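You operate a simulated robot arm through the tools that you are given. There is no shell and no other tool. Be economical: measure what you need, move in short steps, check, and stop when the job is done.

The job below is to be done with a simulated two-armed robot. You get a single attempt, and the scene is never put back.

TASK
On the oak worktop top, fold the press cloth in half and then in half again.

The check looks at the end state, three seconds after you hand in, the way a careful person would. Anything else that was tipped, shoved, dropped, spilled or broken makes it a failure. Flat cloth is picked up by pressing the open fingertips on it (5 to 10 N) and closing them slowly along it; thin cloth reads only 2 to 8 mm in the jaws.

THE ROBOT
Two 7-joint arms with two-finger parallel grippers on one trunk, on a base that drives. Base frame: it is fixed to the floor where the robot stands at the start and does not move with it; the origin is under the middle of the robot, x ahead of it, y to its left, z up; the surface under the hand at the start is at about z = 90. Units: cm, rad, N and s.
The left shoulder is at the start at [6, 14.3, 93.7], the right one opposite. With the tool pointing down near the work surface each hand reaches from about 28 to 72 cm from the robot's upright axis, wherever it stands, measured 20 degrees to its own side. Places, roughly: oak worktop top [60, 30, 90]; press cloth [50, -20, 90]. Payload 1.57 kg a hand.
The tool frame of a hand sits at the grasp point between the pads (the TCP): z along the fingers, y along the line on which they close. The tips reach 3 cm beyond it. Largest opening 11 cm; finger width 2.4, thickness 1.2; the body of the gripper, 4.8 by 11.2 cm, starts 7.8 cm behind the TCP.
Orientation is that of the tool frame in the base frame, as a unit quaternion [x, y, z, w]. With the fingers straight down and closing along the base's y, the tool's x points along the base's -x, its y along +y and its z along -z.

THE INTERFACE
- The arms move only by the tool drive_tool. It takes "left_motion", "right_motion" or both (then of equal length, played together; a hand with none holds still); each is a list of rows, each a list of 7 numbers: the shift along the tool's x, y, z in units of 20 mm (1.0 is 20 mm), then the turn, a rotation vector about the tool's x, y, z in units of 4 degrees (1.0 is 4 degrees), then the finger opening in m, from 0 to 0.11. In form: [[tx, ty, tz, wx, wy, wz, hand], ...]. A call has 1 to 10 rows; each row shifts and turns the commanded pose from where the row before left it, along the tool's axes as they then stand. A call with a number of a shift or a turn outside -1 to 1 is refused whole. Rows are played at 5 a second. More than 5 cm and 0.15 rad between two rows, or a gripper value outside its range, and nothing of the call is played. Where a pose cannot be reached the arm comes as near as it can. A force on the tool above 40 N (or 10 N above the force at the start of the call, whichever is more), or a blocked arm, ends the call early, and 0.2 s more pass. Each finger travels about 4.5 cm/s and halts on what it meets, pressing with about 29 N; the grip force reading is that of the motor and also rises with nothing between the fingers. The clock runs only during rows and for 0.2 s after the last one: add rows that do not move to give the fingers time. It gives the time, the measured TCP pose, the force on the tool (base axes), the opening and the grip force at its end, in the units of the frame above (readings bear some noise), with the torque about the TCP (base axes, N m) and any sound that the robot's microphone picked up, and new pictures: "views" is both (left out), scene, wrist or none (wrist: the cameras of the hands that moved).
- Cameras (640 x 400 px; columns grow to the right, rows downward): "scene" is now at [4.87, -0.95, 154.51]; the picture's right is [-0.13, -0.99, 0.00], its down [-0.75, 0.10, -0.65] and it looks along [0.65, -0.09, -0.76] (base axes); focal length 262 px, centre (320, 200). "left" rides on the left gripper at [7, -1.6, -14.1] in its tool frame; the picture's right is [0.23, 0.97, 0.00], its down [-0.85, 0.20, -0.48] and it looks along [-0.47, 0.11, 0.88] (tool axes); focal length 222 px, centre (320, 200). "right" rides on the right gripper at [7, 1.6, -14.1] in its tool frame; the picture's right is [-0.23, 0.97, 0.00], its down [-0.86, -0.20, -0.48] and it looks along [-0.47, -0.11, 0.88] (tool axes); focal length 222 px, centre (320, 200). There is no depth. A picture from a camera that has moved, and an enlarged one, comes with that camera's place and axes in the base frame and with its lens.
- slide_trunk(by): slides the trunk up (or, below 0, down) by that many cm; the arms and the scene camera ride with it, the base frame stays. It gives what a move gives, with no picture.
- roll_base(legs): drives the robot by 1 to 6 legs, each [ahead, left, turn to the left] in cm, cm and rad, along the robot's own axes; the way and the turn of a leg run together, so that a leg with both is an arc; at most 150 cm and 3.142 rad a leg. The arms and the cameras ride along, it lands a little off, and it stops where it bumps. It gives what a move gives, and a new picture of the scene camera.
- aim_head(pan, tilt): turns the head with the scene camera to pan (to the left, within 1.501 rad either way) and tilt (down, from -0.506 to 1.204), counted from straight ahead of the robot. It gives what a move gives, and a new picture of the scene camera.
- zoom(camera, box): a new picture of the part [left, top, right, bottom] of that camera's present view, enlarged. The clock stands still meanwhile.
- hand_in(): hands the job in; it is judged then, once.

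Go step by step. Nothing tells you exact positions but the pictures and the camera data: compare them with the known pose of the tool, close in by small moves and look again before you grip or let go. The budget is 120 turns and 260 pictures, counting those below and the enlarged ones. Unless the task says otherwise, let go and move clear before handing in, and close with one line.

The tools are called after "Request:" by a JSON object that holds its "op" and its "data". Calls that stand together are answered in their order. drive_tool: Moves the arms, as the interface text tells. Its arguments: {"type":"object","properties":{"left_motion":{"type":"array","items":{"type":"array","items":{"type":"number"}}},"right_motion":{"type":"array","items":{"type":"array","items":{"type":"number"}}},"views":{"type":"string","enum":["both","scene","wrist","none"]}},"required":[]} The other tools are called the same way: slide_trunk (by) slides the trunk up or down; roll_base (legs) drives the base; aim_head (pan, tilt) turns the head that bears the scene camera; zoom (camera, box) takes an enlarged picture of a part of a camera's view; hand_in () hands the job in.

At the start:

```text
time: 0.0
left_ee_pos: [52.52, 8.49, 109.64]
left_tool_rot: [0.0, 1.0, 0.0, 0.0]
left_contact_force: [-0.3, 0.5, 0.5]
left_wrist_torque: [0.0, -0.02, 0.0]
left_gripper_width: 11.0
left_grasp_force: 0.1
right_ee_pos: [39.12, -36.02, 103.94]
right_tool_rot: [0.0, 1.0, 0.0, 0.0]
right_contact_force: [-0.4, 0.2, -0.3]
right_wrist_torque: [0.02, 0.01, 0.0]
right_gripper_width: 10.97
right_grasp_force: 0.2
trunk travel left (down, up): [-53.6, 5.4]
robot x, y, heading: [0.26, -0.41, -0.001]
head pan, tilt: [-0.133, 0.86]
```

scene: 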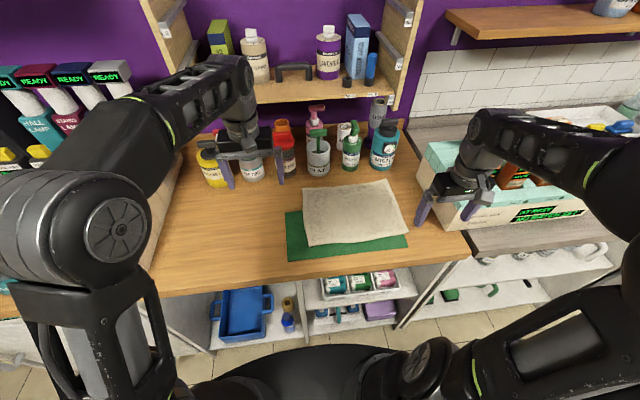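
right: 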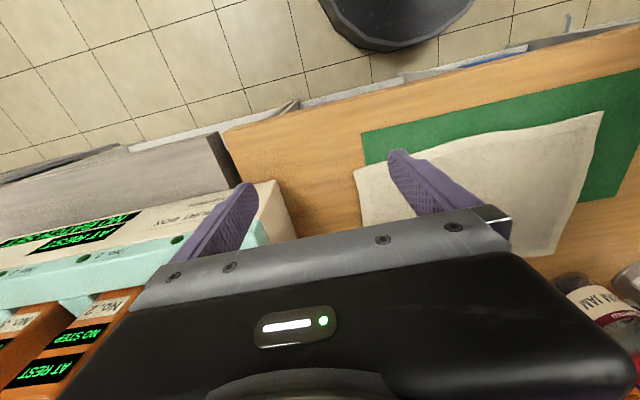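
left: 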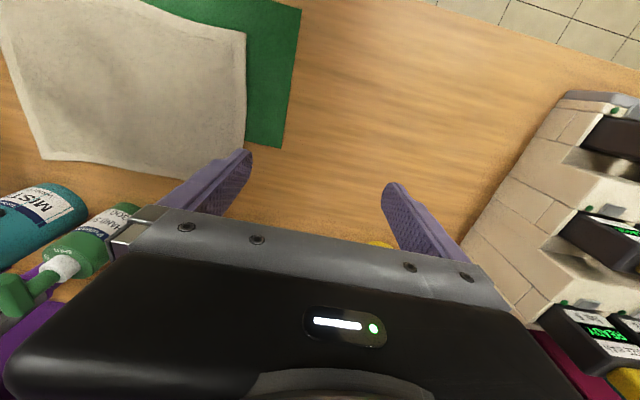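

I see the pale cloth lying at about x 44–65, y −33 to −3, on a green mat, with bottles behind it. I'll enlarge the view to pin down its corners.

Request:
{"op": "zoom", "data": {"camera": "scene", "box": [260, 110, 460, 270]}}

Request:
{"op": "zoom", "data": {"camera": "right", "box": [320, 40, 640, 280]}}

```text
2.50 times, centred on (360, 190) of scene
camera zoom: at [4.87, -0.95, 154.51], right [-0.13, -0.99, 0.0], down [-0.75, 0.1, -0.65], along [0.65, -0.09, -0.76], focal length 656 px, centre (220, 225)
```

zoom: 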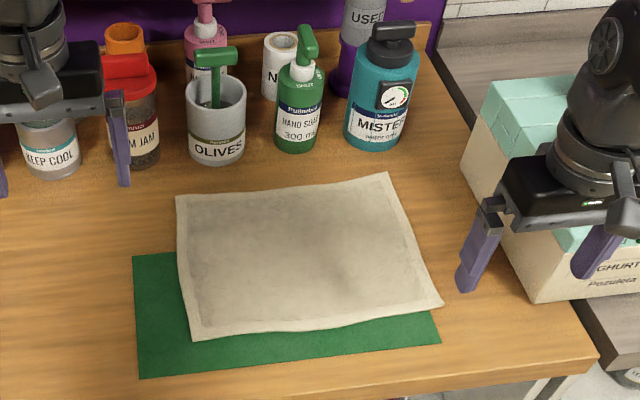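

```text
1.67 times, centred on (480, 160) of right
camera zoom: at [32.08, -34.46, 118.06], right [0.23, 0.97, 0.0], down [0.86, -0.2, 0.48], along [0.47, -0.11, -0.88], focal length 370 px, centre (53, 267)
```

zoom: 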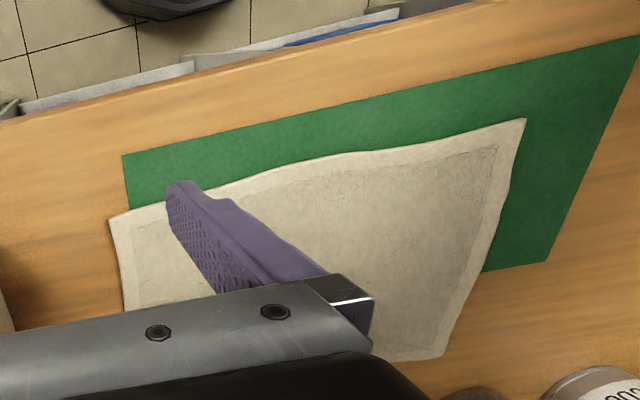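

The cloth's corners work out at about (43.4,−3.2), (44.4,−32.8), (65.9,−3.6) and (66.6,−33). My plan is to carry the front edge onto the back edge, then the right end onto the left. Both hands go above the front corners first.

Request:
{"op": "drive_tool", "data": {"left_motion": [[0.495, -0.893, 0.79, 0, 0, 0, 0.03], [0.495, -0.893, 0.79, 0, 0, 0, 0.03], [0.495, -0.893, 0.79, 0, 0, 0, 0.03], [0.495, -0.893, 0.79, 0, 0, 0, 0.03], [0.495, -0.893, 0.79, 0, 0, 0, 0.03], [0.495, -0.893, 0.79, 0, 0, 0, 0.03], [0.495, -0.893, 0.79, 0, 0, 0, 0.03], [0.495, -0.893, 0.79, 0, 0, 0, 0.03], [0, 0, 0, 0, 0, 0, 0.03], [0, 0, 0, 0, 0, 0, 0.03]], "right_motion": [[-0.3925, 0.3625, 0.435, 0, 0, 0, 0.03], [-0.3925, 0.3625, 0.435, 0, 0, 0, 0.03], [-0.3925, 0.3625, 0.435, 0, 0, 0, 0.03], [-0.3925, 0.3625, 0.435, 0, 0, 0, 0.03], [-0.3925, 0.3625, 0.435, 0, 0, 0, 0.03], [-0.3925, 0.3625, 0.435, 0, 0, 0, 0.03], [-0.3925, 0.3625, 0.435, 0, 0, 0, 0.03], [-0.3925, 0.3625, 0.435, 0, 0, 0, 0.03], [0, 0, 0, 0, 0, 0, 0.03], [0, 0, 0, 0, 0, 0, 0.03]]}}

```text
time: 2.2
left_ee_pos: [44.64, -5.67, 96.86]
left_tool_rot: [0.0, 1.0, 0.0, 0.0]
left_contact_force: [0.5, -0.3, 0.2]
left_wrist_torque: [0.02, 0.0, -0.02]
left_gripper_width: 2.98
left_grasp_force: 0.0
right_ee_pos: [45.48, -30.21, 97.0]
right_tool_rot: [0.0, 1.0, 0.0, 0.0]
right_contact_force: [0.2, 0.3, -0.2]
right_wrist_torque: [-0.03, 0.0, 0.0]
right_gripper_width: 3.01
right_grasp_force: 0.0
trunk travel left (down, up): [-53.6, 5.4]
robot x, y, heading: [-0.24, -0.1, 0.003]
head pan, tilt: [-0.133, 0.86]
camera scene: at [4.88, -0.97, 154.51], right [-0.13, -0.99, 0.0], down [-0.75, 0.1, -0.65], along [0.65, -0.09, -0.76], focal length 262 px, centre (320, 200)
camera right: at [38.4, -28.69, 111.1], right [0.23, 0.97, 0.0], down [0.86, -0.2, 0.48], along [0.47, -0.11, -0.88], focal length 222 px, centre (320, 200)
camera left: at [37.62, -7.48, 111.06], right [-0.23, 0.97, 0.0], down [0.85, 0.2, 0.48], along [0.47, 0.11, -0.88], focal length 222 px, centre (320, 200)
```

scene: 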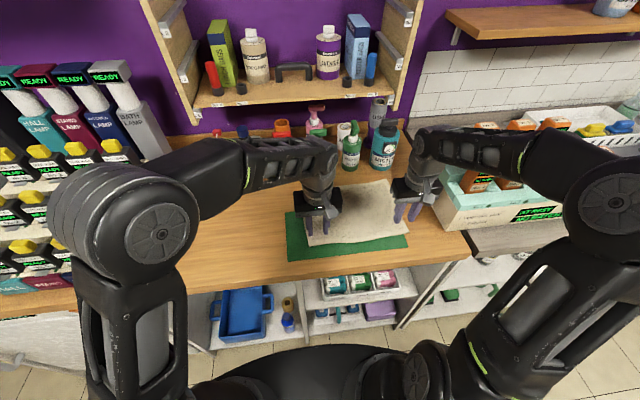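
right: 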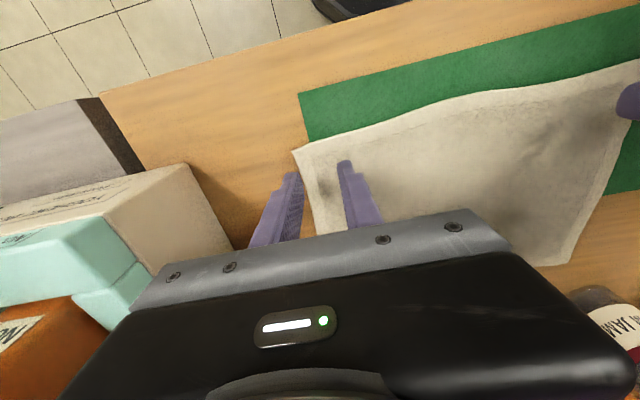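
left: 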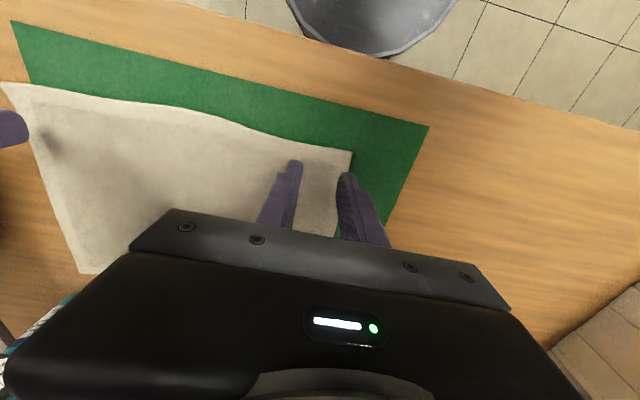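

The wrist views put the front corners at (43.7,−32.6) and (43.0,−3.1). I'll shift both hands slightly inward and go down close to the cloth.

Request:
{"op": "drive_tool", "data": {"left_motion": [[0.06, -0.24, 0.7, 0, 0, 0, 0.03], [0.06, -0.24, 0.7, 0, 0, 0, 0.03], [0, 0, 0.1, 0, 0, 0, 0.03], [0, 0, 0, 0, 0, 0, 0.03]], "right_motion": [[0.1, 0.23, 0.7, 0, 0, 0, 0.03], [0.1, 0.23, 0.7, 0, 0, 0, 0.03], [0, 0, 0.1, 0, 0, 0, 0.03], [0, 0, 0, 0, 0, 0, 0.03]], "views": "wrist"}}

```text
time: 3.2
left_ee_pos: [44.4, -6.78, 93.99]
left_tool_rot: [0.0, 1.0, 0.0, 0.0]
left_contact_force: [1.0, -0.2, -0.4]
left_wrist_torque: [-0.01, -0.01, 0.0]
left_gripper_width: 3.02
left_grasp_force: 0.1
right_ee_pos: [45.0, -29.23, 94.13]
right_tool_rot: [0.001, 1.0, 0.0, 0.0]
right_contact_force: [0.9, 0.1, -0.5]
right_wrist_torque: [-0.02, -0.01, 0.04]
right_gripper_width: 3.0
right_grasp_force: 0.1
trunk travel left (down, up): [-53.6, 5.4]
robot x, y, heading: [-0.07, -0.02, 0.004]
head pan, tilt: [-0.133, 0.86]
camera right: at [37.97, -27.75, 108.1], right [0.23, 0.97, 0.0], down [0.86, -0.2, 0.48], along [0.47, -0.11, -0.88], focal length 222 px, centre (320, 200)
camera left: at [37.4, -8.46, 108.08], right [-0.23, 0.97, 0.0], down [0.85, 0.2, 0.48], along [0.47, 0.11, -0.88], focal length 222 px, centre (320, 200)
```

right: 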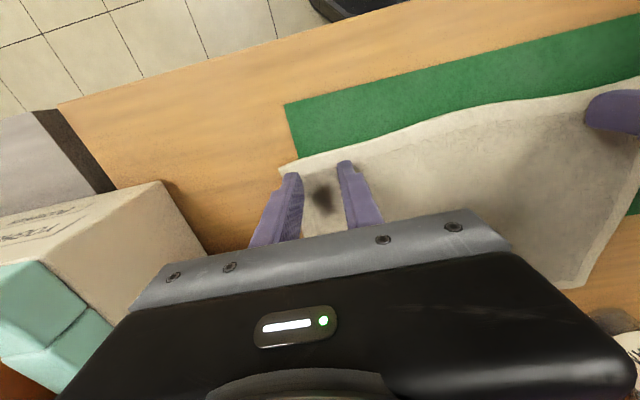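
left: 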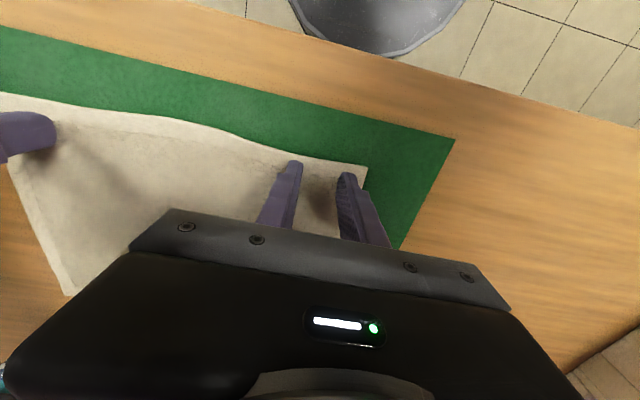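

The hands are over the corners and about 1 cm above the cloth. I'll go down in small steps and watch the force.

Request:
{"op": "drive_tool", "data": {"left_motion": [[0, 0, 0.15, 0, 0, 0, 0.03], [0, 0, 0.15, 0, 0, 0, 0.03], [0, 0, 0.1, 0, 0, 0, 0.03], [0, 0, 0, 0, 0, 0, 0.03]], "right_motion": [[0, 0, 0.15, 0, 0, 0, 0.03], [0, 0, 0.15, 0, 0, 0, 0.03], [0, 0, 0.15, 0, 0, 0, 0.03], [0, 0, 0, 0, 0, 0, 0.03]], "views": "none"}}

```text
time: 4.2
left_ee_pos: [44.29, -6.79, 93.29]
left_tool_rot: [-0.001, 1.0, 0.0, 0.001]
left_contact_force: [0.9, -0.4, 13.2]
left_wrist_torque: [-0.03, -0.03, 0.04]
left_gripper_width: 2.96
left_grasp_force: 0.0
right_ee_pos: [44.95, -29.32, 93.29]
right_tool_rot: [0.001, 1.0, -0.001, 0.001]
right_contact_force: [2.6, -1.1, 12.2]
right_wrist_torque: [-0.03, -0.06, -0.03]
right_gripper_width: 2.97
right_grasp_force: 0.0
trunk travel left (down, up): [-53.6, 5.4]
robot x, y, heading: [0.12, 0.0, 0.001]
head pan, tilt: [-0.133, 0.86]
```

Contact is at about 13 N. I'll ease up to roughly 8 N.

Request:
{"op": "drive_tool", "data": {"left_motion": [[0, 0, -0.03, 0, 0, 0, 0.03], [0, 0, 0, 0, 0, 0, 0.03]], "right_motion": [[0, 0, -0.03, 0, 0, 0, 0.03], [0, 0, 0, 0, 0, 0, 0.03]], "views": "none"}}

```text
time: 4.8
left_ee_pos: [44.38, -6.76, 93.36]
left_tool_rot: [0.0, 1.0, -0.001, 0.001]
left_contact_force: [1.7, -2.2, 13.9]
left_wrist_torque: [-0.04, -0.04, -0.01]
left_gripper_width: 3.01
left_grasp_force: 0.1
right_ee_pos: [45.08, -29.36, 93.28]
right_tool_rot: [0.0, 1.0, 0.0, 0.0]
right_contact_force: [3.8, -0.4, 11.9]
right_wrist_torque: [0.02, -0.1, 0.0]
right_gripper_width: 2.98
right_grasp_force: 0.0
trunk travel left (down, up): [-53.6, 5.4]
robot x, y, heading: [0.0, -0.27, -0.001]
head pan, tilt: [-0.133, 0.86]
```

Request:
{"op": "drive_tool", "data": {"left_motion": [[0, 0, -0.06, 0, 0, 0, 0.03], [0, 0, 0, 0, 0, 0, 0.03]], "right_motion": [[0, 0, -0.05, 0, 0, 0, 0.03], [0, 0, 0, 0, 0, 0, 0.03]], "views": "none"}}

```text
time: 5.4
left_ee_pos: [44.32, -6.63, 93.24]
left_tool_rot: [0.0, 1.0, 0.0, 0.0]
left_contact_force: [1.6, -3.0, 7.9]
left_wrist_torque: [-0.08, -0.07, 0.02]
left_gripper_width: 3.03
left_grasp_force: 0.0
right_ee_pos: [45.05, -29.3, 93.29]
right_tool_rot: [0.0, 1.0, 0.0, 0.0]
right_contact_force: [1.8, 1.3, 8.9]
right_wrist_torque: [0.04, -0.06, 0.02]
right_gripper_width: 2.98
right_grasp_force: 0.0
trunk travel left (down, up): [-53.6, 5.4]
robot x, y, heading: [0.14, 0.0, -0.004]
head pan, tilt: [-0.133, 0.86]
```

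Both hands now press at 8–9 N. I'll close the fingers slowly along the cloth.

Request:
{"op": "drive_tool", "data": {"left_motion": [[0, 0, 0, 0, 0, 0, 0.027], [0, 0, 0, 0, 0, 0, 0.024], [0, 0, 0, 0, 0, 0, 0.021], [0, 0, 0, 0, 0, 0, 0.018], [0, 0, 0, 0, 0, 0, 0.015], [0, 0, 0, 0, 0, 0, 0.012], [0, 0, 0, 0, 0, 0, 0.008], [0, 0, 0, 0, 0, 0, 0.004], [0, 0, 0, 0, 0, 0, 0], [0, 0, 0, 0, 0, 0, 0]], "right_motion": [[0, 0, 0, 0, 0, 0, 0.027], [0, 0, 0, 0, 0, 0, 0.024], [0, 0, 0, 0, 0, 0, 0.021], [0, 0, 0, 0, 0, 0, 0.018], [0, 0, 0, 0, 0, 0, 0.015], [0, 0, 0, 0, 0, 0, 0.012], [0, 0, 0, 0, 0, 0, 0.008], [0, 0, 0, 0, 0, 0, 0.004], [0, 0, 0, 0, 0, 0, 0], [0, 0, 0, 0, 0, 0, 0]], "views": "wrist"}}

```text
time: 7.6
left_ee_pos: [44.33, -6.79, 93.39]
left_tool_rot: [0.0, 1.0, -0.001, 0.001]
left_contact_force: [0.5, -12.3, 4.4]
left_wrist_torque: [-0.38, -0.02, 0.0]
left_gripper_width: 0.44
left_grasp_force: 24.7
right_ee_pos: [45.02, -29.34, 93.28]
right_tool_rot: [-0.001, 1.0, 0.0, 0.001]
right_contact_force: [-0.4, 11.8, 4.7]
right_wrist_torque: [0.36, -0.03, 0.04]
right_gripper_width: 0.42
right_grasp_force: 24.6
trunk travel left (down, up): [-53.6, 5.4]
robot x, y, heading: [0.01, -0.16, -0.005]
head pan, tilt: [-0.133, 0.86]
camera right: at [37.95, -27.68, 107.4], right [0.23, 0.97, 0.0], down [0.86, -0.2, 0.48], along [0.47, -0.11, -0.88], focal length 222 px, centre (320, 200)
camera left: at [37.36, -8.46, 107.5], right [-0.23, 0.97, 0.0], down [0.85, 0.2, 0.48], along [0.47, 0.11, -0.88], focal length 222 px, centre (320, 200)
```

right: 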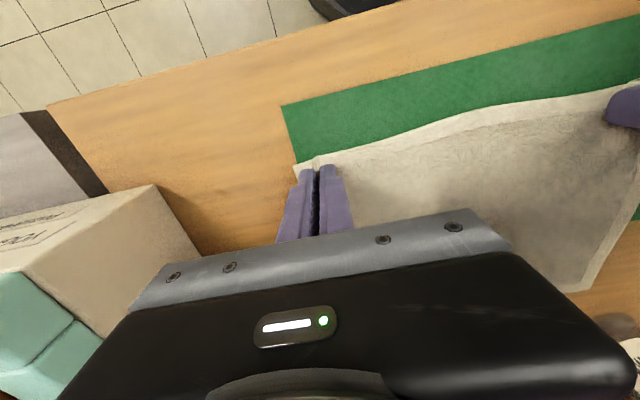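
left: 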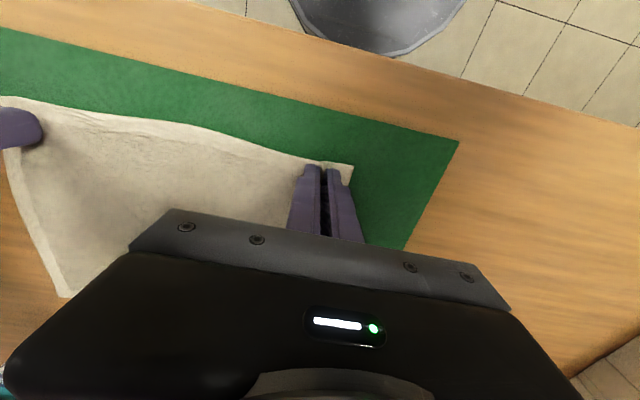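

Both hands have a pinch (4 mm), but it sits about 2.5 cm inside the edge, so it would leave a turned-back flap after the fold. I'll let go, move the fingers 1.5 cm toward me so only about 1 cm of edge is held, and grip again.

Request:
{"op": "drive_tool", "data": {"left_motion": [[0, 0, 0, 0, 0, 0, 0.02], [0, 0, 0, 0, 0, 0, 0.028], [0, 0, -0.5, 0, 0, 0, 0.028], [0.4, 0.15, 0, 0, 0, 0, 0.028], [0.38, 0.15, 0, 0, 0, 0, 0.028], [0, 0, 0.25, 0, 0, 0, 0.028], [0, 0, 0.1, 0, 0, 0, 0.028], [0, 0, 0, 0, 0, 0, 0.028]], "right_motion": [[0, 0, 0, 0, 0, 0, 0.02], [0, 0, 0, 0, 0, 0, 0.028], [0, 0, -0.5, 0, 0, 0, 0.028], [0.4, -0.15, 0, 0, 0, 0, 0.028], [0.38, -0.15, 0, 0, 0, 0, 0.028], [0, 0, 0.25, 0, 0, 0, 0.028], [0, 0, 0.1, 0, 0, 0, 0.028], [0, 0, 0, 0, 0, 0, 0.028]], "views": "wrist"}}

```text
time: 9.4
left_ee_pos: [42.88, -6.22, 93.81]
left_tool_rot: [0.0, 1.0, -0.001, 0.0]
left_contact_force: [0.3, -0.1, 0.3]
left_wrist_torque: [-0.03, 0.01, -0.01]
left_gripper_width: 2.81
left_grasp_force: 0.2
right_ee_pos: [43.52, -29.92, 93.61]
right_tool_rot: [0.0, 1.0, -0.001, 0.001]
right_contact_force: [0.1, 0.7, 0.5]
right_wrist_torque: [0.0, -0.04, 0.02]
right_gripper_width: 2.81
right_grasp_force: 0.1
trunk travel left (down, up): [-53.6, 5.4]
robot x, y, heading: [-0.03, -0.13, -0.001]
head pan, tilt: [-0.133, 0.86]
camera right: at [36.43, -28.37, 107.61], right [0.23, 0.97, 0.0], down [0.86, -0.2, 0.48], along [0.47, -0.11, -0.88], focal length 222 px, centre (320, 200)
camera left: at [35.85, -7.87, 107.77], right [-0.23, 0.97, 0.0], down [0.85, 0.2, 0.48], along [0.47, 0.11, -0.88], focal length 222 px, centre (320, 200)
```

right: 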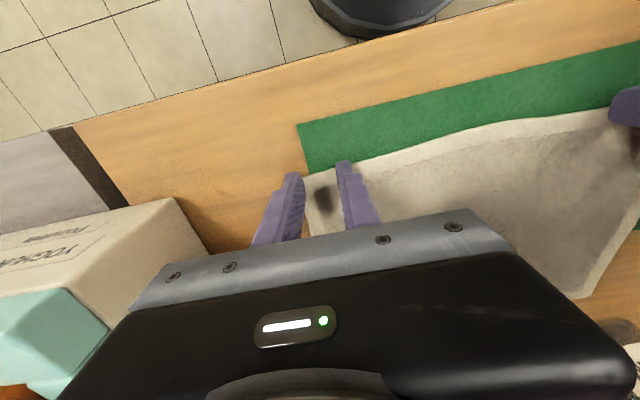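
left: 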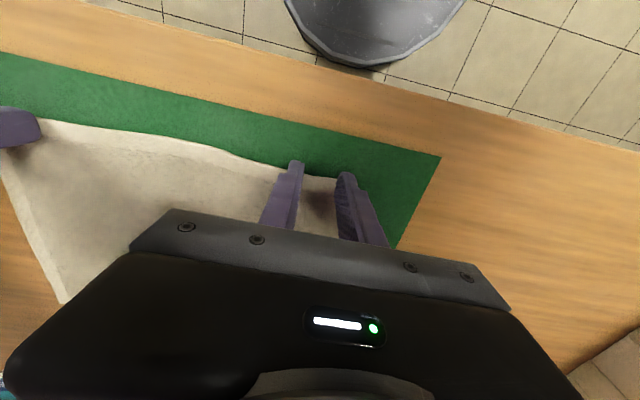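

The cloth sprang back cleanly. I'll check how much it overlaps the fingertips before pressing down.

Request:
{"op": "zoom", "data": {"camera": "right", "box": [240, 120, 400, 260]}}

Request:
{"op": "zoom", "data": {"camera": "left", "box": [240, 120, 400, 260]}}

```text
2.86 times, centred on (320, 190) of right
camera zoom: at [36.43, -28.37, 107.61], right [0.23, 0.97, 0.0], down [0.86, -0.2, 0.48], along [0.47, -0.11, -0.88], focal length 635 px, centre (320, 229)
```

zoom: 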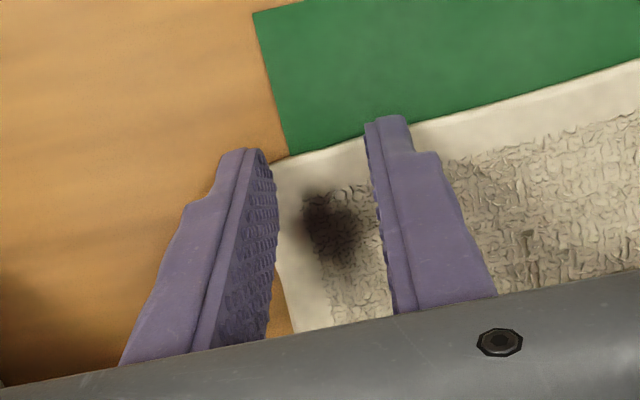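

```text
2.86 times, centred on (320, 190) of left
camera zoom: at [35.85, -7.87, 107.77], right [-0.23, 0.97, 0.0], down [0.85, 0.2, 0.48], along [0.47, 0.11, -0.88], focal length 635 px, centre (320, 229)
```

zoom: 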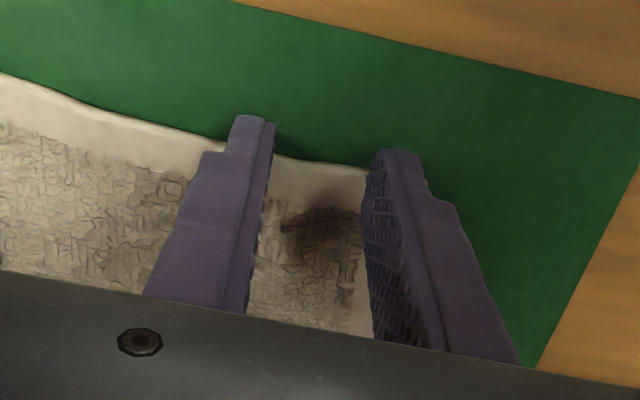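

The outer fingers are just off the cloth, since the corners drew inward to (43.1,−31.3) and (43.0,−4.75). I'll shift both hands inward, then press.

Request:
{"op": "drive_tool", "data": {"left_motion": [[0, -0.38, -0.1, 0, 0, 0, 0.028], [0, -0.37, 0, 0, 0, 0, 0.028], [0, 0, 0.15, 0, 0, 0, 0.028], [0, 0, 0.15, 0, 0, 0, 0.028], [0, 0, 0, 0, 0, 0, 0.028]], "right_motion": [[0.2, 0.35, -0.1, 0, 0, 0, 0.028], [0, 0.35, 0, 0, 0, 0, 0.028], [0, 0, 0.15, 0, 0, 0, 0.028], [0, 0, 0.1, 0, 0, 0, 0.028], [0, 0, 0, 0, 0, 0, 0.028]], "views": "wrist"}}

```text
time: 10.6
left_ee_pos: [42.73, -7.66, 93.24]
left_tool_rot: [0.0, 1.0, 0.0, 0.001]
left_contact_force: [-0.3, -0.4, 6.3]
left_wrist_torque: [-0.01, -0.04, 0.02]
left_gripper_width: 2.82
left_grasp_force: 0.0
right_ee_pos: [43.03, -28.42, 93.43]
right_tool_rot: [0.0, 1.0, 0.0, 0.0]
right_contact_force: [1.8, -0.8, 2.5]
right_wrist_torque: [-0.01, -0.08, -0.03]
right_gripper_width: 2.78
right_grasp_force: 0.1
trunk travel left (down, up): [-53.6, 5.4]
robot x, y, heading: [-0.25, 0.31, 0.003]
head pan, tilt: [-0.133, 0.86]
camera right: at [35.95, -26.94, 107.41], right [0.23, 0.97, 0.0], down [0.85, -0.2, 0.48], along [0.47, -0.11, -0.88], focal length 222 px, centre (320, 200)
camera left: at [35.82, -9.33, 107.45], right [-0.23, 0.97, 0.0], down [0.85, 0.2, 0.48], along [0.47, 0.11, -0.88], focal length 222 px, centre (320, 200)
```

right: 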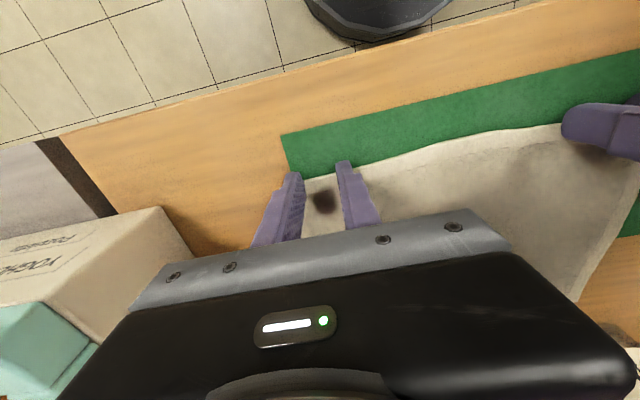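
left: 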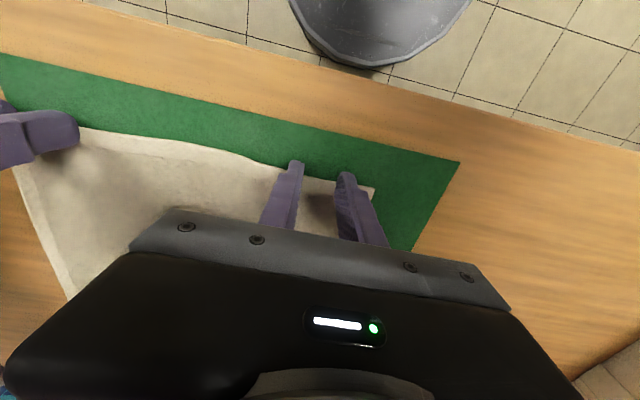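

Request:
{"op": "zoom", "data": {"camera": "right", "box": [240, 120, 400, 260]}}

Request:
{"op": "drive_tool", "data": {"left_motion": [[0, 0, 0.02, 0, 0, 0, 0.028], [0, 0, 0, 0, 0, 0, 0.028]], "right_motion": [[0, 0, 0.1, 0, 0, 0, 0.028], [0, 0, 0, 0, 0, 0, 0.028]], "views": "none"}}

```text
2.86 times, centred on (320, 190) of right
camera zoom: at [35.95, -26.94, 107.41], right [0.23, 0.97, 0.0], down [0.85, -0.2, 0.48], along [0.47, -0.11, -0.88], focal length 635 px, centre (320, 229)
```

zoom: 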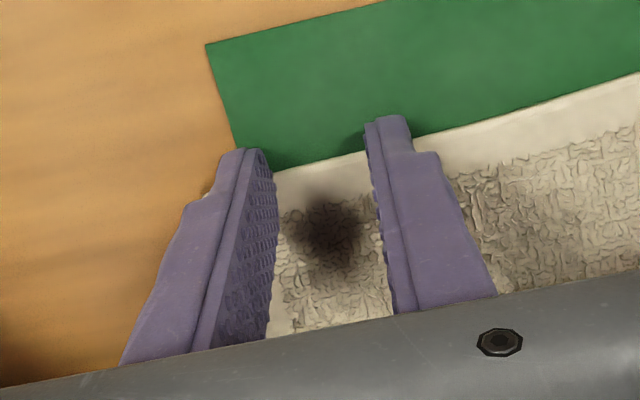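

```text
time: 11.2
left_ee_pos: [42.77, -7.81, 93.42]
left_tool_rot: [0.0, 1.0, -0.001, 0.001]
left_contact_force: [1.8, -0.8, 8.2]
left_wrist_torque: [-0.05, -0.15, 0.04]
left_gripper_width: 2.8
left_grasp_force: 0.2
right_ee_pos: [43.13, -28.46, 93.31]
right_tool_rot: [0.0, 1.0, 0.0, 0.001]
right_contact_force: [0.4, -1.2, 14.0]
right_wrist_torque: [-0.05, -0.11, -0.01]
right_gripper_width: 2.8
right_grasp_force: 0.1
trunk travel left (down, up): [-53.6, 5.4]
robot x, y, heading: [0.1, -0.02, -0.001]
head pan, tilt: [-0.133, 0.86]
```

The cloth lies under all four fingertips with about 1 cm of overlap. I'll ease the right hand and close slowly.

Request:
{"op": "drive_tool", "data": {"left_motion": [[0, 0, 0, 0, 0, 0, 0.027], [0, 0, 0, 0, 0, 0, 0.024], [0, 0, 0, 0, 0, 0, 0.021], [0, 0, 0, 0, 0, 0, 0.018], [0, 0, 0, 0, 0, 0, 0.015], [0, 0, 0, 0, 0, 0, 0.012], [0, 0, 0, 0, 0, 0, 0.008], [0, 0, 0, 0, 0, 0, 0.004], [0, 0, 0, 0, 0, 0, 0], [0, 0, 0, 0, 0, 0, 0]], "right_motion": [[0, 0, -0.06, 0, 0, 0, 0.028], [0, 0, 0, 0, 0, 0, 0.024], [0, 0, 0, 0, 0, 0, 0.021], [0, 0, 0, 0, 0, 0, 0.018], [0, 0, 0, 0, 0, 0, 0.015], [0, 0, 0, 0, 0, 0, 0.012], [0, 0, 0, 0, 0, 0, 0.008], [0, 0, 0, 0, 0, 0, 0.004], [0, 0, 0, 0, 0, 0, 0], [0, 0, 0, 0, 0, 0, 0]], "views": "wrist"}}

```text
time: 13.4
left_ee_pos: [42.85, -7.62, 93.23]
left_tool_rot: [0.0, 1.0, 0.0, 0.001]
left_contact_force: [-0.9, -9.9, 10.7]
left_wrist_torque: [-0.3, -0.15, -0.04]
left_gripper_width: 0.4
left_grasp_force: 24.7
right_ee_pos: [42.94, -28.45, 93.28]
right_tool_rot: [0.0, 1.0, 0.0, 0.0]
right_contact_force: [-1.0, 9.7, 6.3]
right_wrist_torque: [0.25, -0.09, 0.08]
right_gripper_width: 0.43
right_grasp_force: 24.8
trunk travel left (down, up): [-53.6, 5.4]
robot x, y, heading: [0.17, -0.16, -0.002]
head pan, tilt: [-0.133, 0.86]
camera right: at [35.91, -26.9, 107.34], right [0.23, 0.97, 0.0], down [0.85, -0.2, 0.48], along [0.47, -0.11, -0.88], focal length 222 px, centre (320, 200)
camera left: at [35.77, -9.35, 107.4], right [-0.23, 0.97, 0.0], down [0.85, 0.2, 0.48], along [0.47, 0.11, -0.88], focal length 222 px, centre (320, 200)
```

right: 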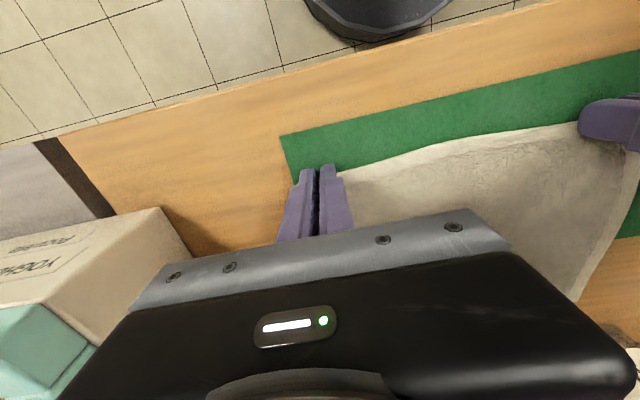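
left: 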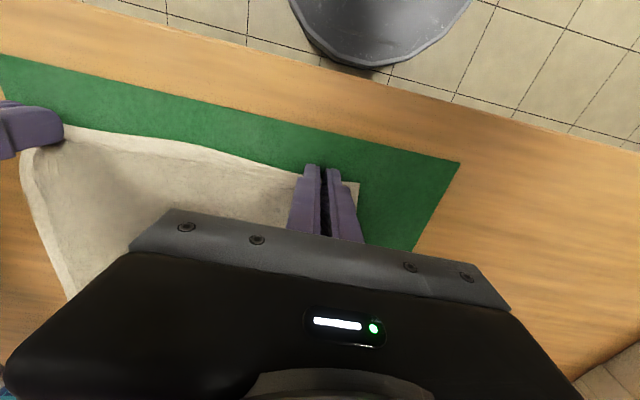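

Both hands have gripped at about 4 mm with the edge held. I'll lift a little and check.

Request:
{"op": "drive_tool", "data": {"left_motion": [[0, -0.05, -0.5, 0, 0, 0, 0], [-0.2, 0, -0.6, 0, 0, 0, 0], [-0.4, 0, -0.6, 0, 0, 0, 0], [-0.4, 0, -0.6, 0, 0, 0, 0], [0, 0, 0, 0, 0, 0, 0]], "right_motion": [[0, 0.05, -0.5, 0, 0, 0, 0], [-0.2, 0, -0.6, 0, 0, 0, 0], [-0.4, 0, -0.6, 0, 0, 0, 0], [-0.4, 0, -0.6, 0, 0, 0, 0], [0, 0, 0, 0, 0, 0, 0]]}}

Request:
{"op": "zoom", "data": {"camera": "scene", "box": [260, 110, 460, 270]}}

```text
time: 14.6
left_ee_pos: [44.77, -7.73, 97.82]
left_tool_rot: [0.001, 1.0, 0.0, 0.0]
left_contact_force: [0.5, -9.3, -0.2]
left_wrist_torque: [-0.27, 0.03, -0.04]
left_gripper_width: 0.39
left_grasp_force: 24.6
right_ee_pos: [45.22, -28.54, 97.74]
right_tool_rot: [0.0, 1.0, 0.0, 0.0]
right_contact_force: [-0.4, 9.6, -0.2]
right_wrist_torque: [0.26, 0.0, 0.02]
right_gripper_width: 0.36
right_grasp_force: 24.8
trunk travel left (down, up): [-53.6, 5.4]
robot x, y, heading: [-0.15, 0.07, 0.003]
head pan, tilt: [-0.133, 0.86]
camera scene: at [4.86, -0.96, 154.51], right [-0.13, -0.99, 0.0], down [-0.75, 0.1, -0.65], along [0.65, -0.09, -0.76], focal length 262 px, centre (320, 200)
camera right: at [38.02, -26.92, 111.87], right [0.23, 0.97, 0.0], down [0.86, -0.2, 0.48], along [0.47, -0.11, -0.88], focal length 222 px, centre (320, 200)
camera left: at [37.82, -9.41, 111.97], right [-0.23, 0.97, 0.0], down [0.86, 0.2, 0.48], along [0.47, 0.11, -0.88], focal length 222 px, centre (320, 200)
```

scene: 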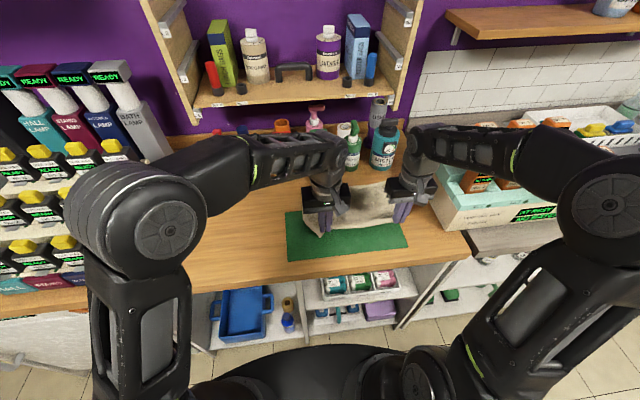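
right: 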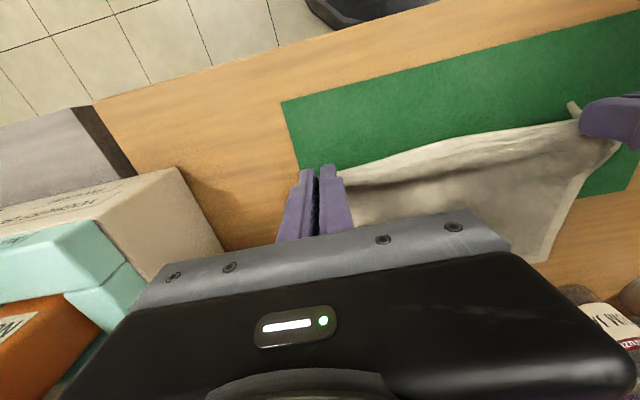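
left: 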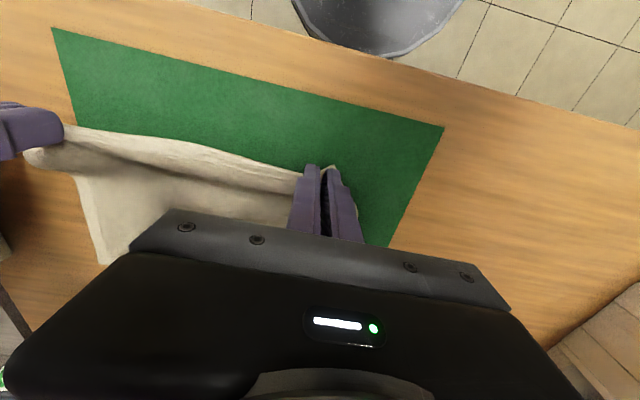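

```text
2.50 times, centred on (360, 190) of scene
camera zoom: at [4.86, -0.96, 154.51], right [-0.13, -0.99, 0.0], down [-0.75, 0.1, -0.65], along [0.65, -0.09, -0.76], focal length 656 px, centre (220, 225)
```

zoom: 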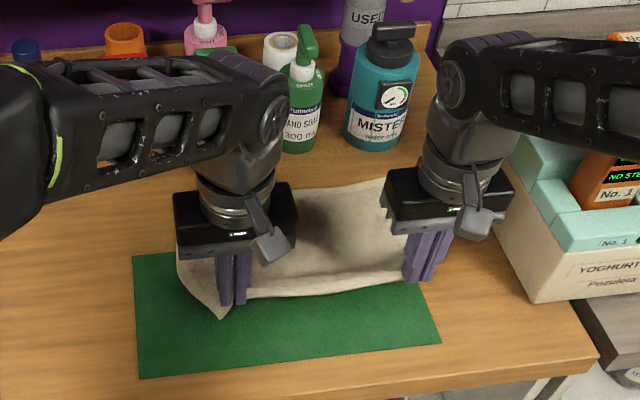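

The edge is lifted evenly and stays taut between the hands. Next I carry it forward over the cloth in an arc and check before lowering.

Request:
{"op": "drive_tool", "data": {"left_motion": [[-0.95, 0, -1, 0, 0, 0, 0], [-0.95, 0, -0.8, 0, 0, 0, 0], [-0.95, 0, -0.6, 0, 0, 0, 0], [-0.95, 0, -0.4, 0, 0, 0, 0], [-0.95, 0, -0.2, 0, 0, 0, 0], [-0.8, 0, 0.1, 0, 0, 0, 0], [-0.8, 0, 0.3, 0, 0, 0, 0], [-0.8, 0, 0.5, 0, 0, 0, 0], [-0.6, 0, 0.6, 0, 0, 0, 0], [0, 0, 0, 0, 0, 0, 0]], "right_motion": [[-0.95, 0, -1, 0, 0, 0, 0], [-0.95, 0, -0.8, 0, 0, 0, 0], [-0.95, 0, -0.6, 0, 0, 0, 0], [-0.95, 0, -0.4, 0, 0, 0, 0], [-0.95, 0, -0.2, 0, 0, 0, 0], [-0.8, 0, 0.1, 0, 0, 0, 0], [-0.8, 0, 0.3, 0, 0, 0, 0], [-0.8, 0, 0.5, 0, 0, 0, 0], [-0.6, 0, 0.6, 0, 0, 0, 0], [0, 0, 0, 0, 0, 0, 0]]}}

Request:
{"op": "zoom", "data": {"camera": "scene", "box": [260, 110, 460, 270]}}

```text
time: 16.8
left_ee_pos: [57.04, -7.73, 102.04]
left_tool_rot: [0.0, 1.0, -0.001, 0.002]
left_contact_force: [2.7, -11.6, -0.6]
left_wrist_torque: [-0.36, -0.07, -0.04]
left_gripper_width: 0.4
left_grasp_force: 24.7
left hand out of reach, approached as far as the arm can: row 6, 7, 8
right_ee_pos: [60.56, -28.36, 100.88]
right_tool_rot: [0.0, 1.0, -0.001, 0.0]
right_contact_force: [-2.6, 11.6, -0.1]
right_wrist_torque: [0.41, 0.09, 0.11]
right_gripper_width: 0.37
right_grasp_force: 24.8
trunk travel left (down, up): [-53.6, 5.4]
robot x, y, heading: [-0.12, -0.11, -0.004]
head pan, tilt: [-0.133, 0.86]
camera scene: at [4.81, -0.94, 154.52], right [-0.13, -0.99, 0.0], down [-0.75, 0.1, -0.65], along [0.65, -0.09, -0.76], focal length 262 px, centre (320, 200)
camera right: at [53.46, -26.82, 114.89], right [0.23, 0.97, 0.0], down [0.86, -0.2, 0.48], along [0.47, -0.11, -0.88], focal length 222 px, centre (320, 200)
camera left: at [50.02, -9.42, 116.15], right [-0.23, 0.97, 0.0], down [0.85, 0.2, 0.48], along [0.47, 0.11, -0.88], focal length 222 px, centre (320, 200)
```

scene: 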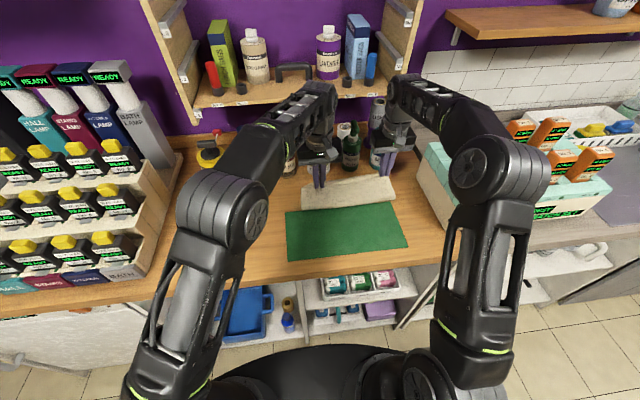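
right: 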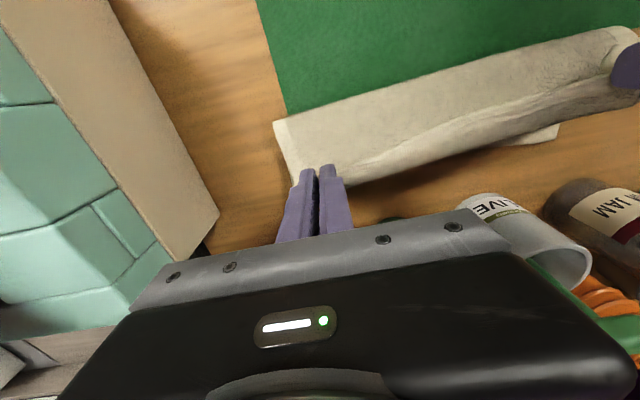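
left: 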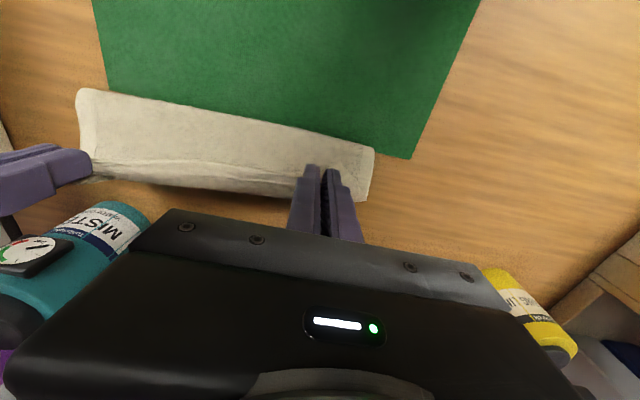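

```text
2.50 times, centred on (360, 190) of scene
camera zoom: at [4.81, -0.94, 154.52], right [-0.13, -0.99, 0.0], down [-0.75, 0.1, -0.65], along [0.65, -0.09, -0.76], focal length 656 px, centre (220, 225)
```

zoom: 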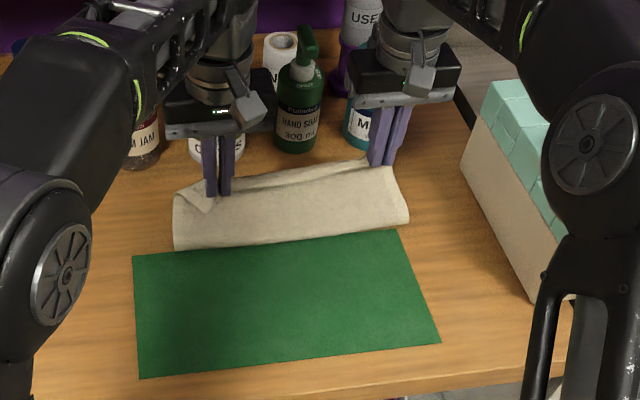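

The fold is forming well, but the left arm hit its reach limit while high up. It should reach further as it comes lower, so I'll lower both hands and even them out.

Request:
{"op": "drive_tool", "data": {"left_motion": [[0, 0, 0.7, 0, 0, 0, 0], [0, 0, 0.7, 0, 0, 0, 0], [0, 0, 0.6, 0, 0, 0, 0], [0, 0, 0, 0, 0, 0, 0]], "right_motion": [[0, 0, 0.7, 0, 0, 0, 0], [0, 0, 0.7, 0, 0, 0, 0], [0, 0, 0.4, 0, 0, 0, 0], [0, 0, 0, 0, 0, 0, 0]]}}

```text
time: 17.8
left_ee_pos: [57.17, -7.79, 98.15]
left_tool_rot: [0.001, 1.0, 0.001, 0.0]
left_contact_force: [1.8, -12.5, -0.4]
left_wrist_torque: [-0.37, -0.06, -0.05]
left_gripper_width: 0.37
left_grasp_force: 24.9
right_ee_pos: [60.6, -28.34, 97.06]
right_tool_rot: [0.001, 1.0, -0.001, 0.0]
right_contact_force: [-1.8, 11.0, 0.3]
right_wrist_torque: [0.36, 0.04, 0.08]
right_gripper_width: 0.37
right_grasp_force: 24.5
trunk travel left (down, up): [-53.6, 5.4]
robot x, y, heading: [-0.3, -0.28, -0.003]
head pan, tilt: [-0.133, 0.86]
camera scene: at [4.88, -0.95, 154.52], right [-0.13, -0.99, 0.0], down [-0.75, 0.1, -0.65], along [0.65, -0.09, -0.76], focal length 262 px, centre (320, 200)
camera right: at [53.5, -26.83, 111.2], right [0.23, 0.97, 0.0], down [0.86, -0.2, 0.48], along [0.47, -0.11, -0.88], focal length 222 px, centre (320, 200)
camera left: at [50.13, -9.41, 112.15], right [-0.23, 0.97, 0.0], down [0.86, 0.2, 0.48], along [0.47, 0.11, -0.88], focal length 222 px, centre (320, 200)
```

scene: 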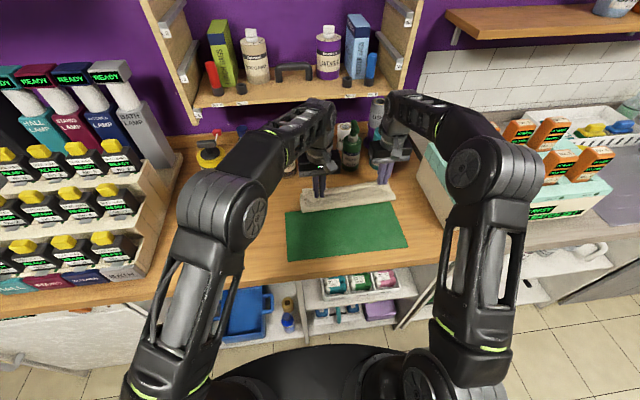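
right: 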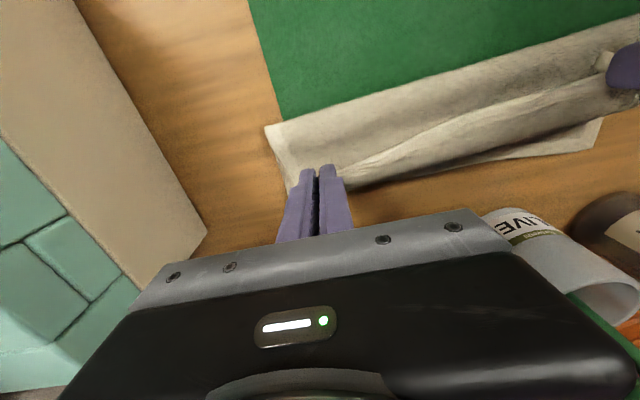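
left: 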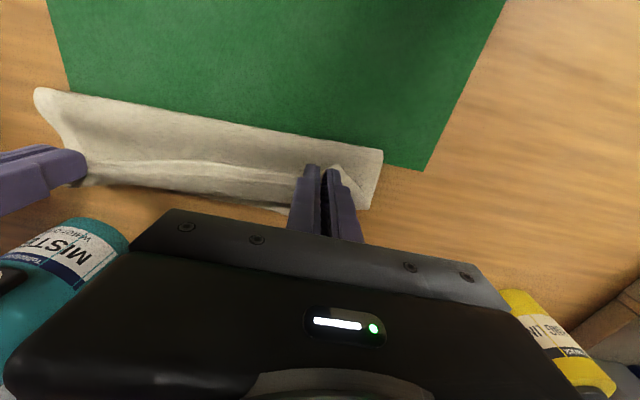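

Now the left hand goes forward to x≈63.6 and the right to x≈64, coming down to just above the lower layer.

Request:
{"op": "drive_tool", "data": {"left_motion": [[-0.8, 0, 0.2, 0, 0, 0, 0], [-0.8, 0, 0.2, 0, 0, 0, 0], [-0.8, 0, 0.3, 0, 0, 0, 0], [-0.8, 0, 0.4, 0, 0, 0, 0], [0, 0, 0, 0, 0, 0, 0]], "right_motion": [[-0.4, 0, 0, 0, 0, 0, 0], [-0.4, 0, 0.1, 0, 0, 0, 0], [-0.4, 0, 0.1, 0, 0, 0, 0], [-0.4, 0, 0.3, 0, 0, 0, 0], [0, 0, 0, 0, 0, 0, 0]]}}

Request:
{"op": "zoom", "data": {"camera": "scene", "box": [260, 110, 460, 270]}}

```text
time: 19.0
left_ee_pos: [60.31, -7.8, 97.18]
left_tool_rot: [0.001, 1.0, 0.0, 0.001]
left_contact_force: [2.2, -12.9, -0.3]
left_wrist_torque: [-0.34, -0.07, -0.05]
left_gripper_width: 0.38
left_grasp_force: 24.7
left hand out of reach, approached as far as the arm can: row 3, 4
right_ee_pos: [63.81, -28.43, 96.21]
right_tool_rot: [0.0, 1.0, 0.0, 0.0]
right_contact_force: [-2.0, 11.0, 1.2]
right_wrist_torque: [0.37, 0.1, 0.1]
right_gripper_width: 0.38
right_grasp_force: 24.9
trunk travel left (down, up): [-53.6, 5.4]
robot x, y, heading: [0.02, -0.08, -0.0]
head pan, tilt: [-0.133, 0.86]
camera scene: at [4.86, -0.95, 154.52], right [-0.13, -0.99, 0.0], down [-0.75, 0.1, -0.65], along [0.65, -0.09, -0.76], focal length 262 px, centre (320, 200)
camera right: at [56.75, -26.81, 110.27], right [0.23, 0.97, 0.0], down [0.86, -0.2, 0.48], along [0.47, -0.11, -0.88], focal length 222 px, centre (320, 200)
camera left: at [53.32, -9.45, 111.37], right [-0.23, 0.97, 0.0], down [0.85, 0.2, 0.48], along [0.47, 0.11, -0.88], focal length 222 px, centre (320, 200)
```

scene: 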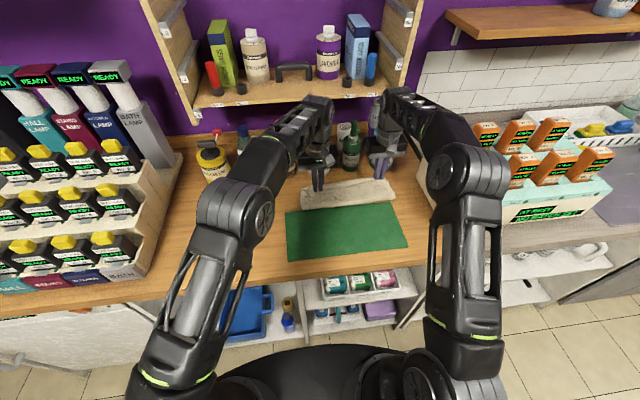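
right: 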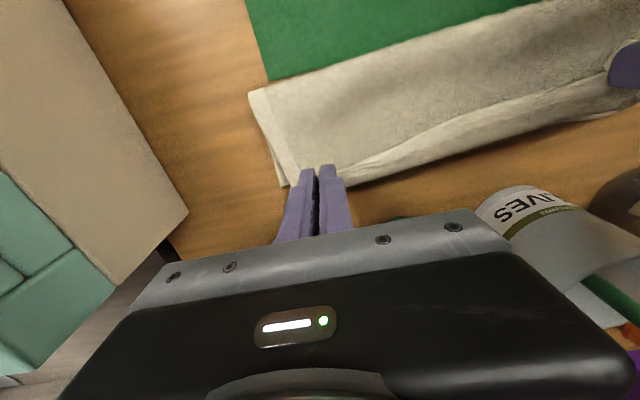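
left: 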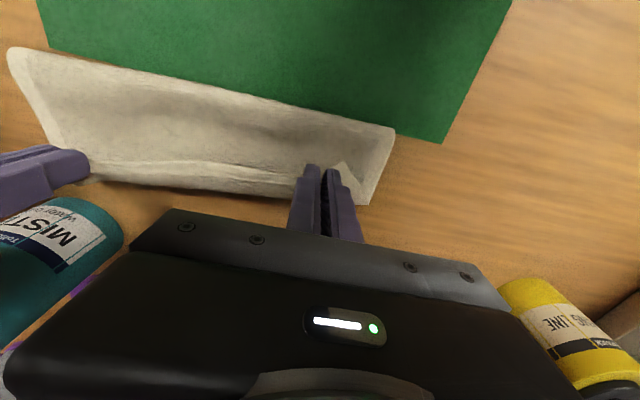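

```text
2.50 times, centred on (360, 190) of scene
camera zoom: at [4.86, -0.95, 154.52], right [-0.13, -0.99, 0.0], down [-0.75, 0.1, -0.65], along [0.65, -0.09, -0.76], focal length 656 px, centre (220, 225)
```

zoom: 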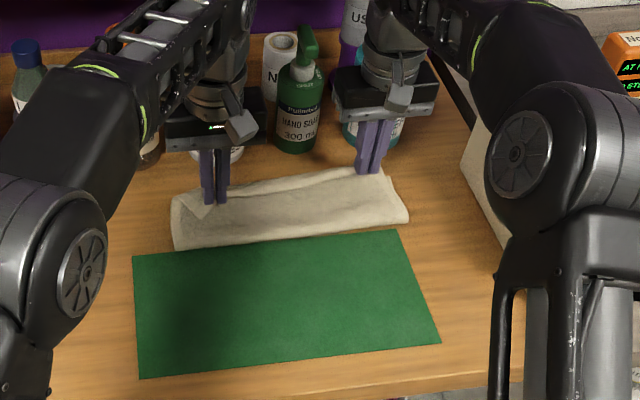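

The left arm is just short. Tilting its fingers forward about 16° gains reach, so I'll do that while bringing it forward and down.

Request:
{"op": "drive_tool", "data": {"left_motion": [[-0.2, 0, 0.25, 0, -1, 0, 0], [-0.39, 0, 0.28, 0, -1, 0, 0], [-0.37, 0, 0.3, 0, -1, 0, 0], [-0.35, 0, 0.33, 0, -1, 0, 0], [-0.2, 0, 0.05, 0, 0, 0, 0], [0, 0, 0, 0, 0, 0, 0]], "right_motion": [[0, 0, 0.1, 0, 0, 0, 0], [0, 0, 0.1, 0, 0, 0, 0], [0, 0, 0.1, 0, 0, 0, 0], [0, 0, 0.1, 0, 0, 0, 0], [0, 0, 0.1, 0, 0, 0, 0], [0, 0, 0, 0, 0, 0, 0]]}}

Request:
{"op": "zoom", "data": {"camera": "scene", "box": [260, 110, 460, 270]}}

```text
time: 20.4
left_ee_pos: [63.59, -7.72, 95.26]
left_tool_rot: [0.0, 0.99, 0.0, 0.14]
left_contact_force: [0.2, -8.2, -0.3]
left_wrist_torque: [-0.27, 0.04, -0.13]
left_gripper_width: 0.34
left_grasp_force: 24.9
right_ee_pos: [63.71, -28.36, 95.22]
right_tool_rot: [0.0, 1.0, 0.0, 0.0]
right_contact_force: [0.4, 8.4, 0.3]
right_wrist_torque: [0.28, 0.0, 0.1]
right_gripper_width: 0.35
right_grasp_force: 24.0
trunk travel left (down, up): [-53.6, 5.4]
robot x, y, heading: [0.05, -0.02, 0.001]
head pan, tilt: [-0.133, 0.86]
camera scene: at [4.87, -0.96, 154.52], right [-0.13, -0.99, 0.0], down [-0.75, 0.1, -0.65], along [0.65, -0.09, -0.76], focal length 262 px, centre (320, 200)
camera right: at [56.73, -26.88, 109.25], right [0.23, 0.97, 0.0], down [0.86, -0.2, 0.48], along [0.47, -0.11, -0.88], focal length 222 px, centre (320, 200)
camera left: at [52.98, -9.43, 106.95], right [-0.22, 0.97, -0.06], down [0.69, 0.2, 0.7], along [0.69, 0.11, -0.72], focal length 222 px, centre (320, 200)
```

scene: 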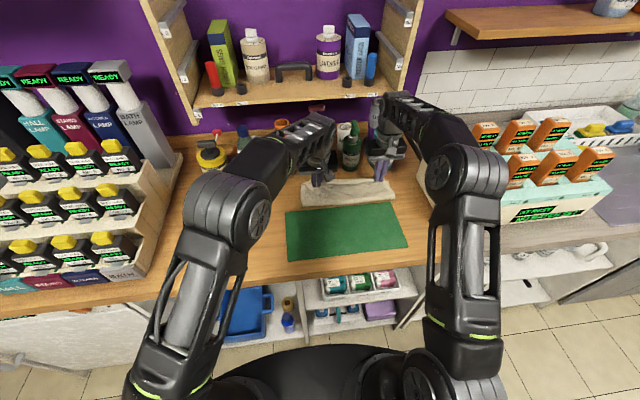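
right: 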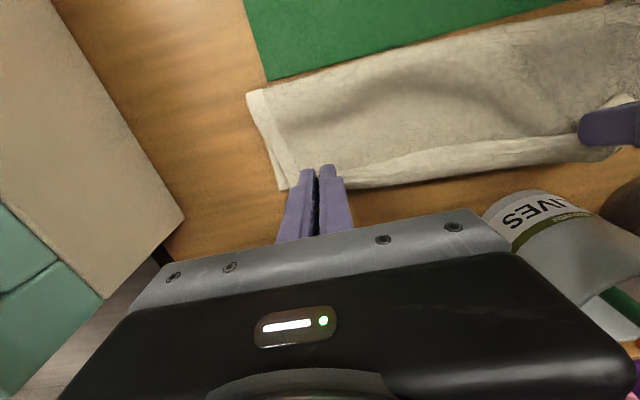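
left: 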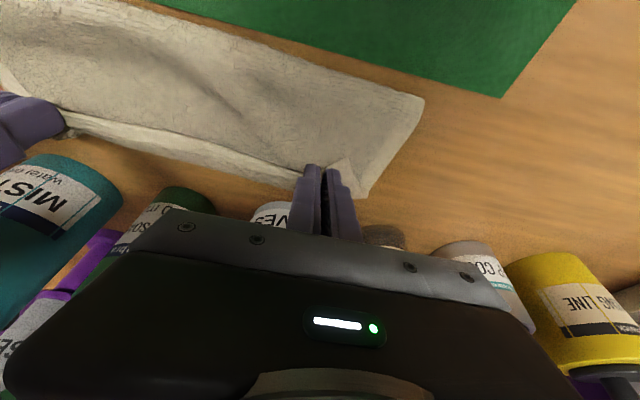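

```text
2.50 times, centred on (360, 190) of scene
camera zoom: at [4.87, -0.96, 154.52], right [-0.13, -0.99, 0.0], down [-0.75, 0.1, -0.65], along [0.65, -0.09, -0.76], focal length 656 px, centre (220, 225)
```

zoom: 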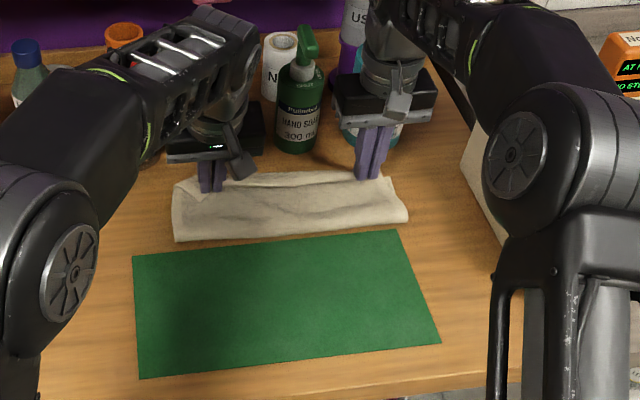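

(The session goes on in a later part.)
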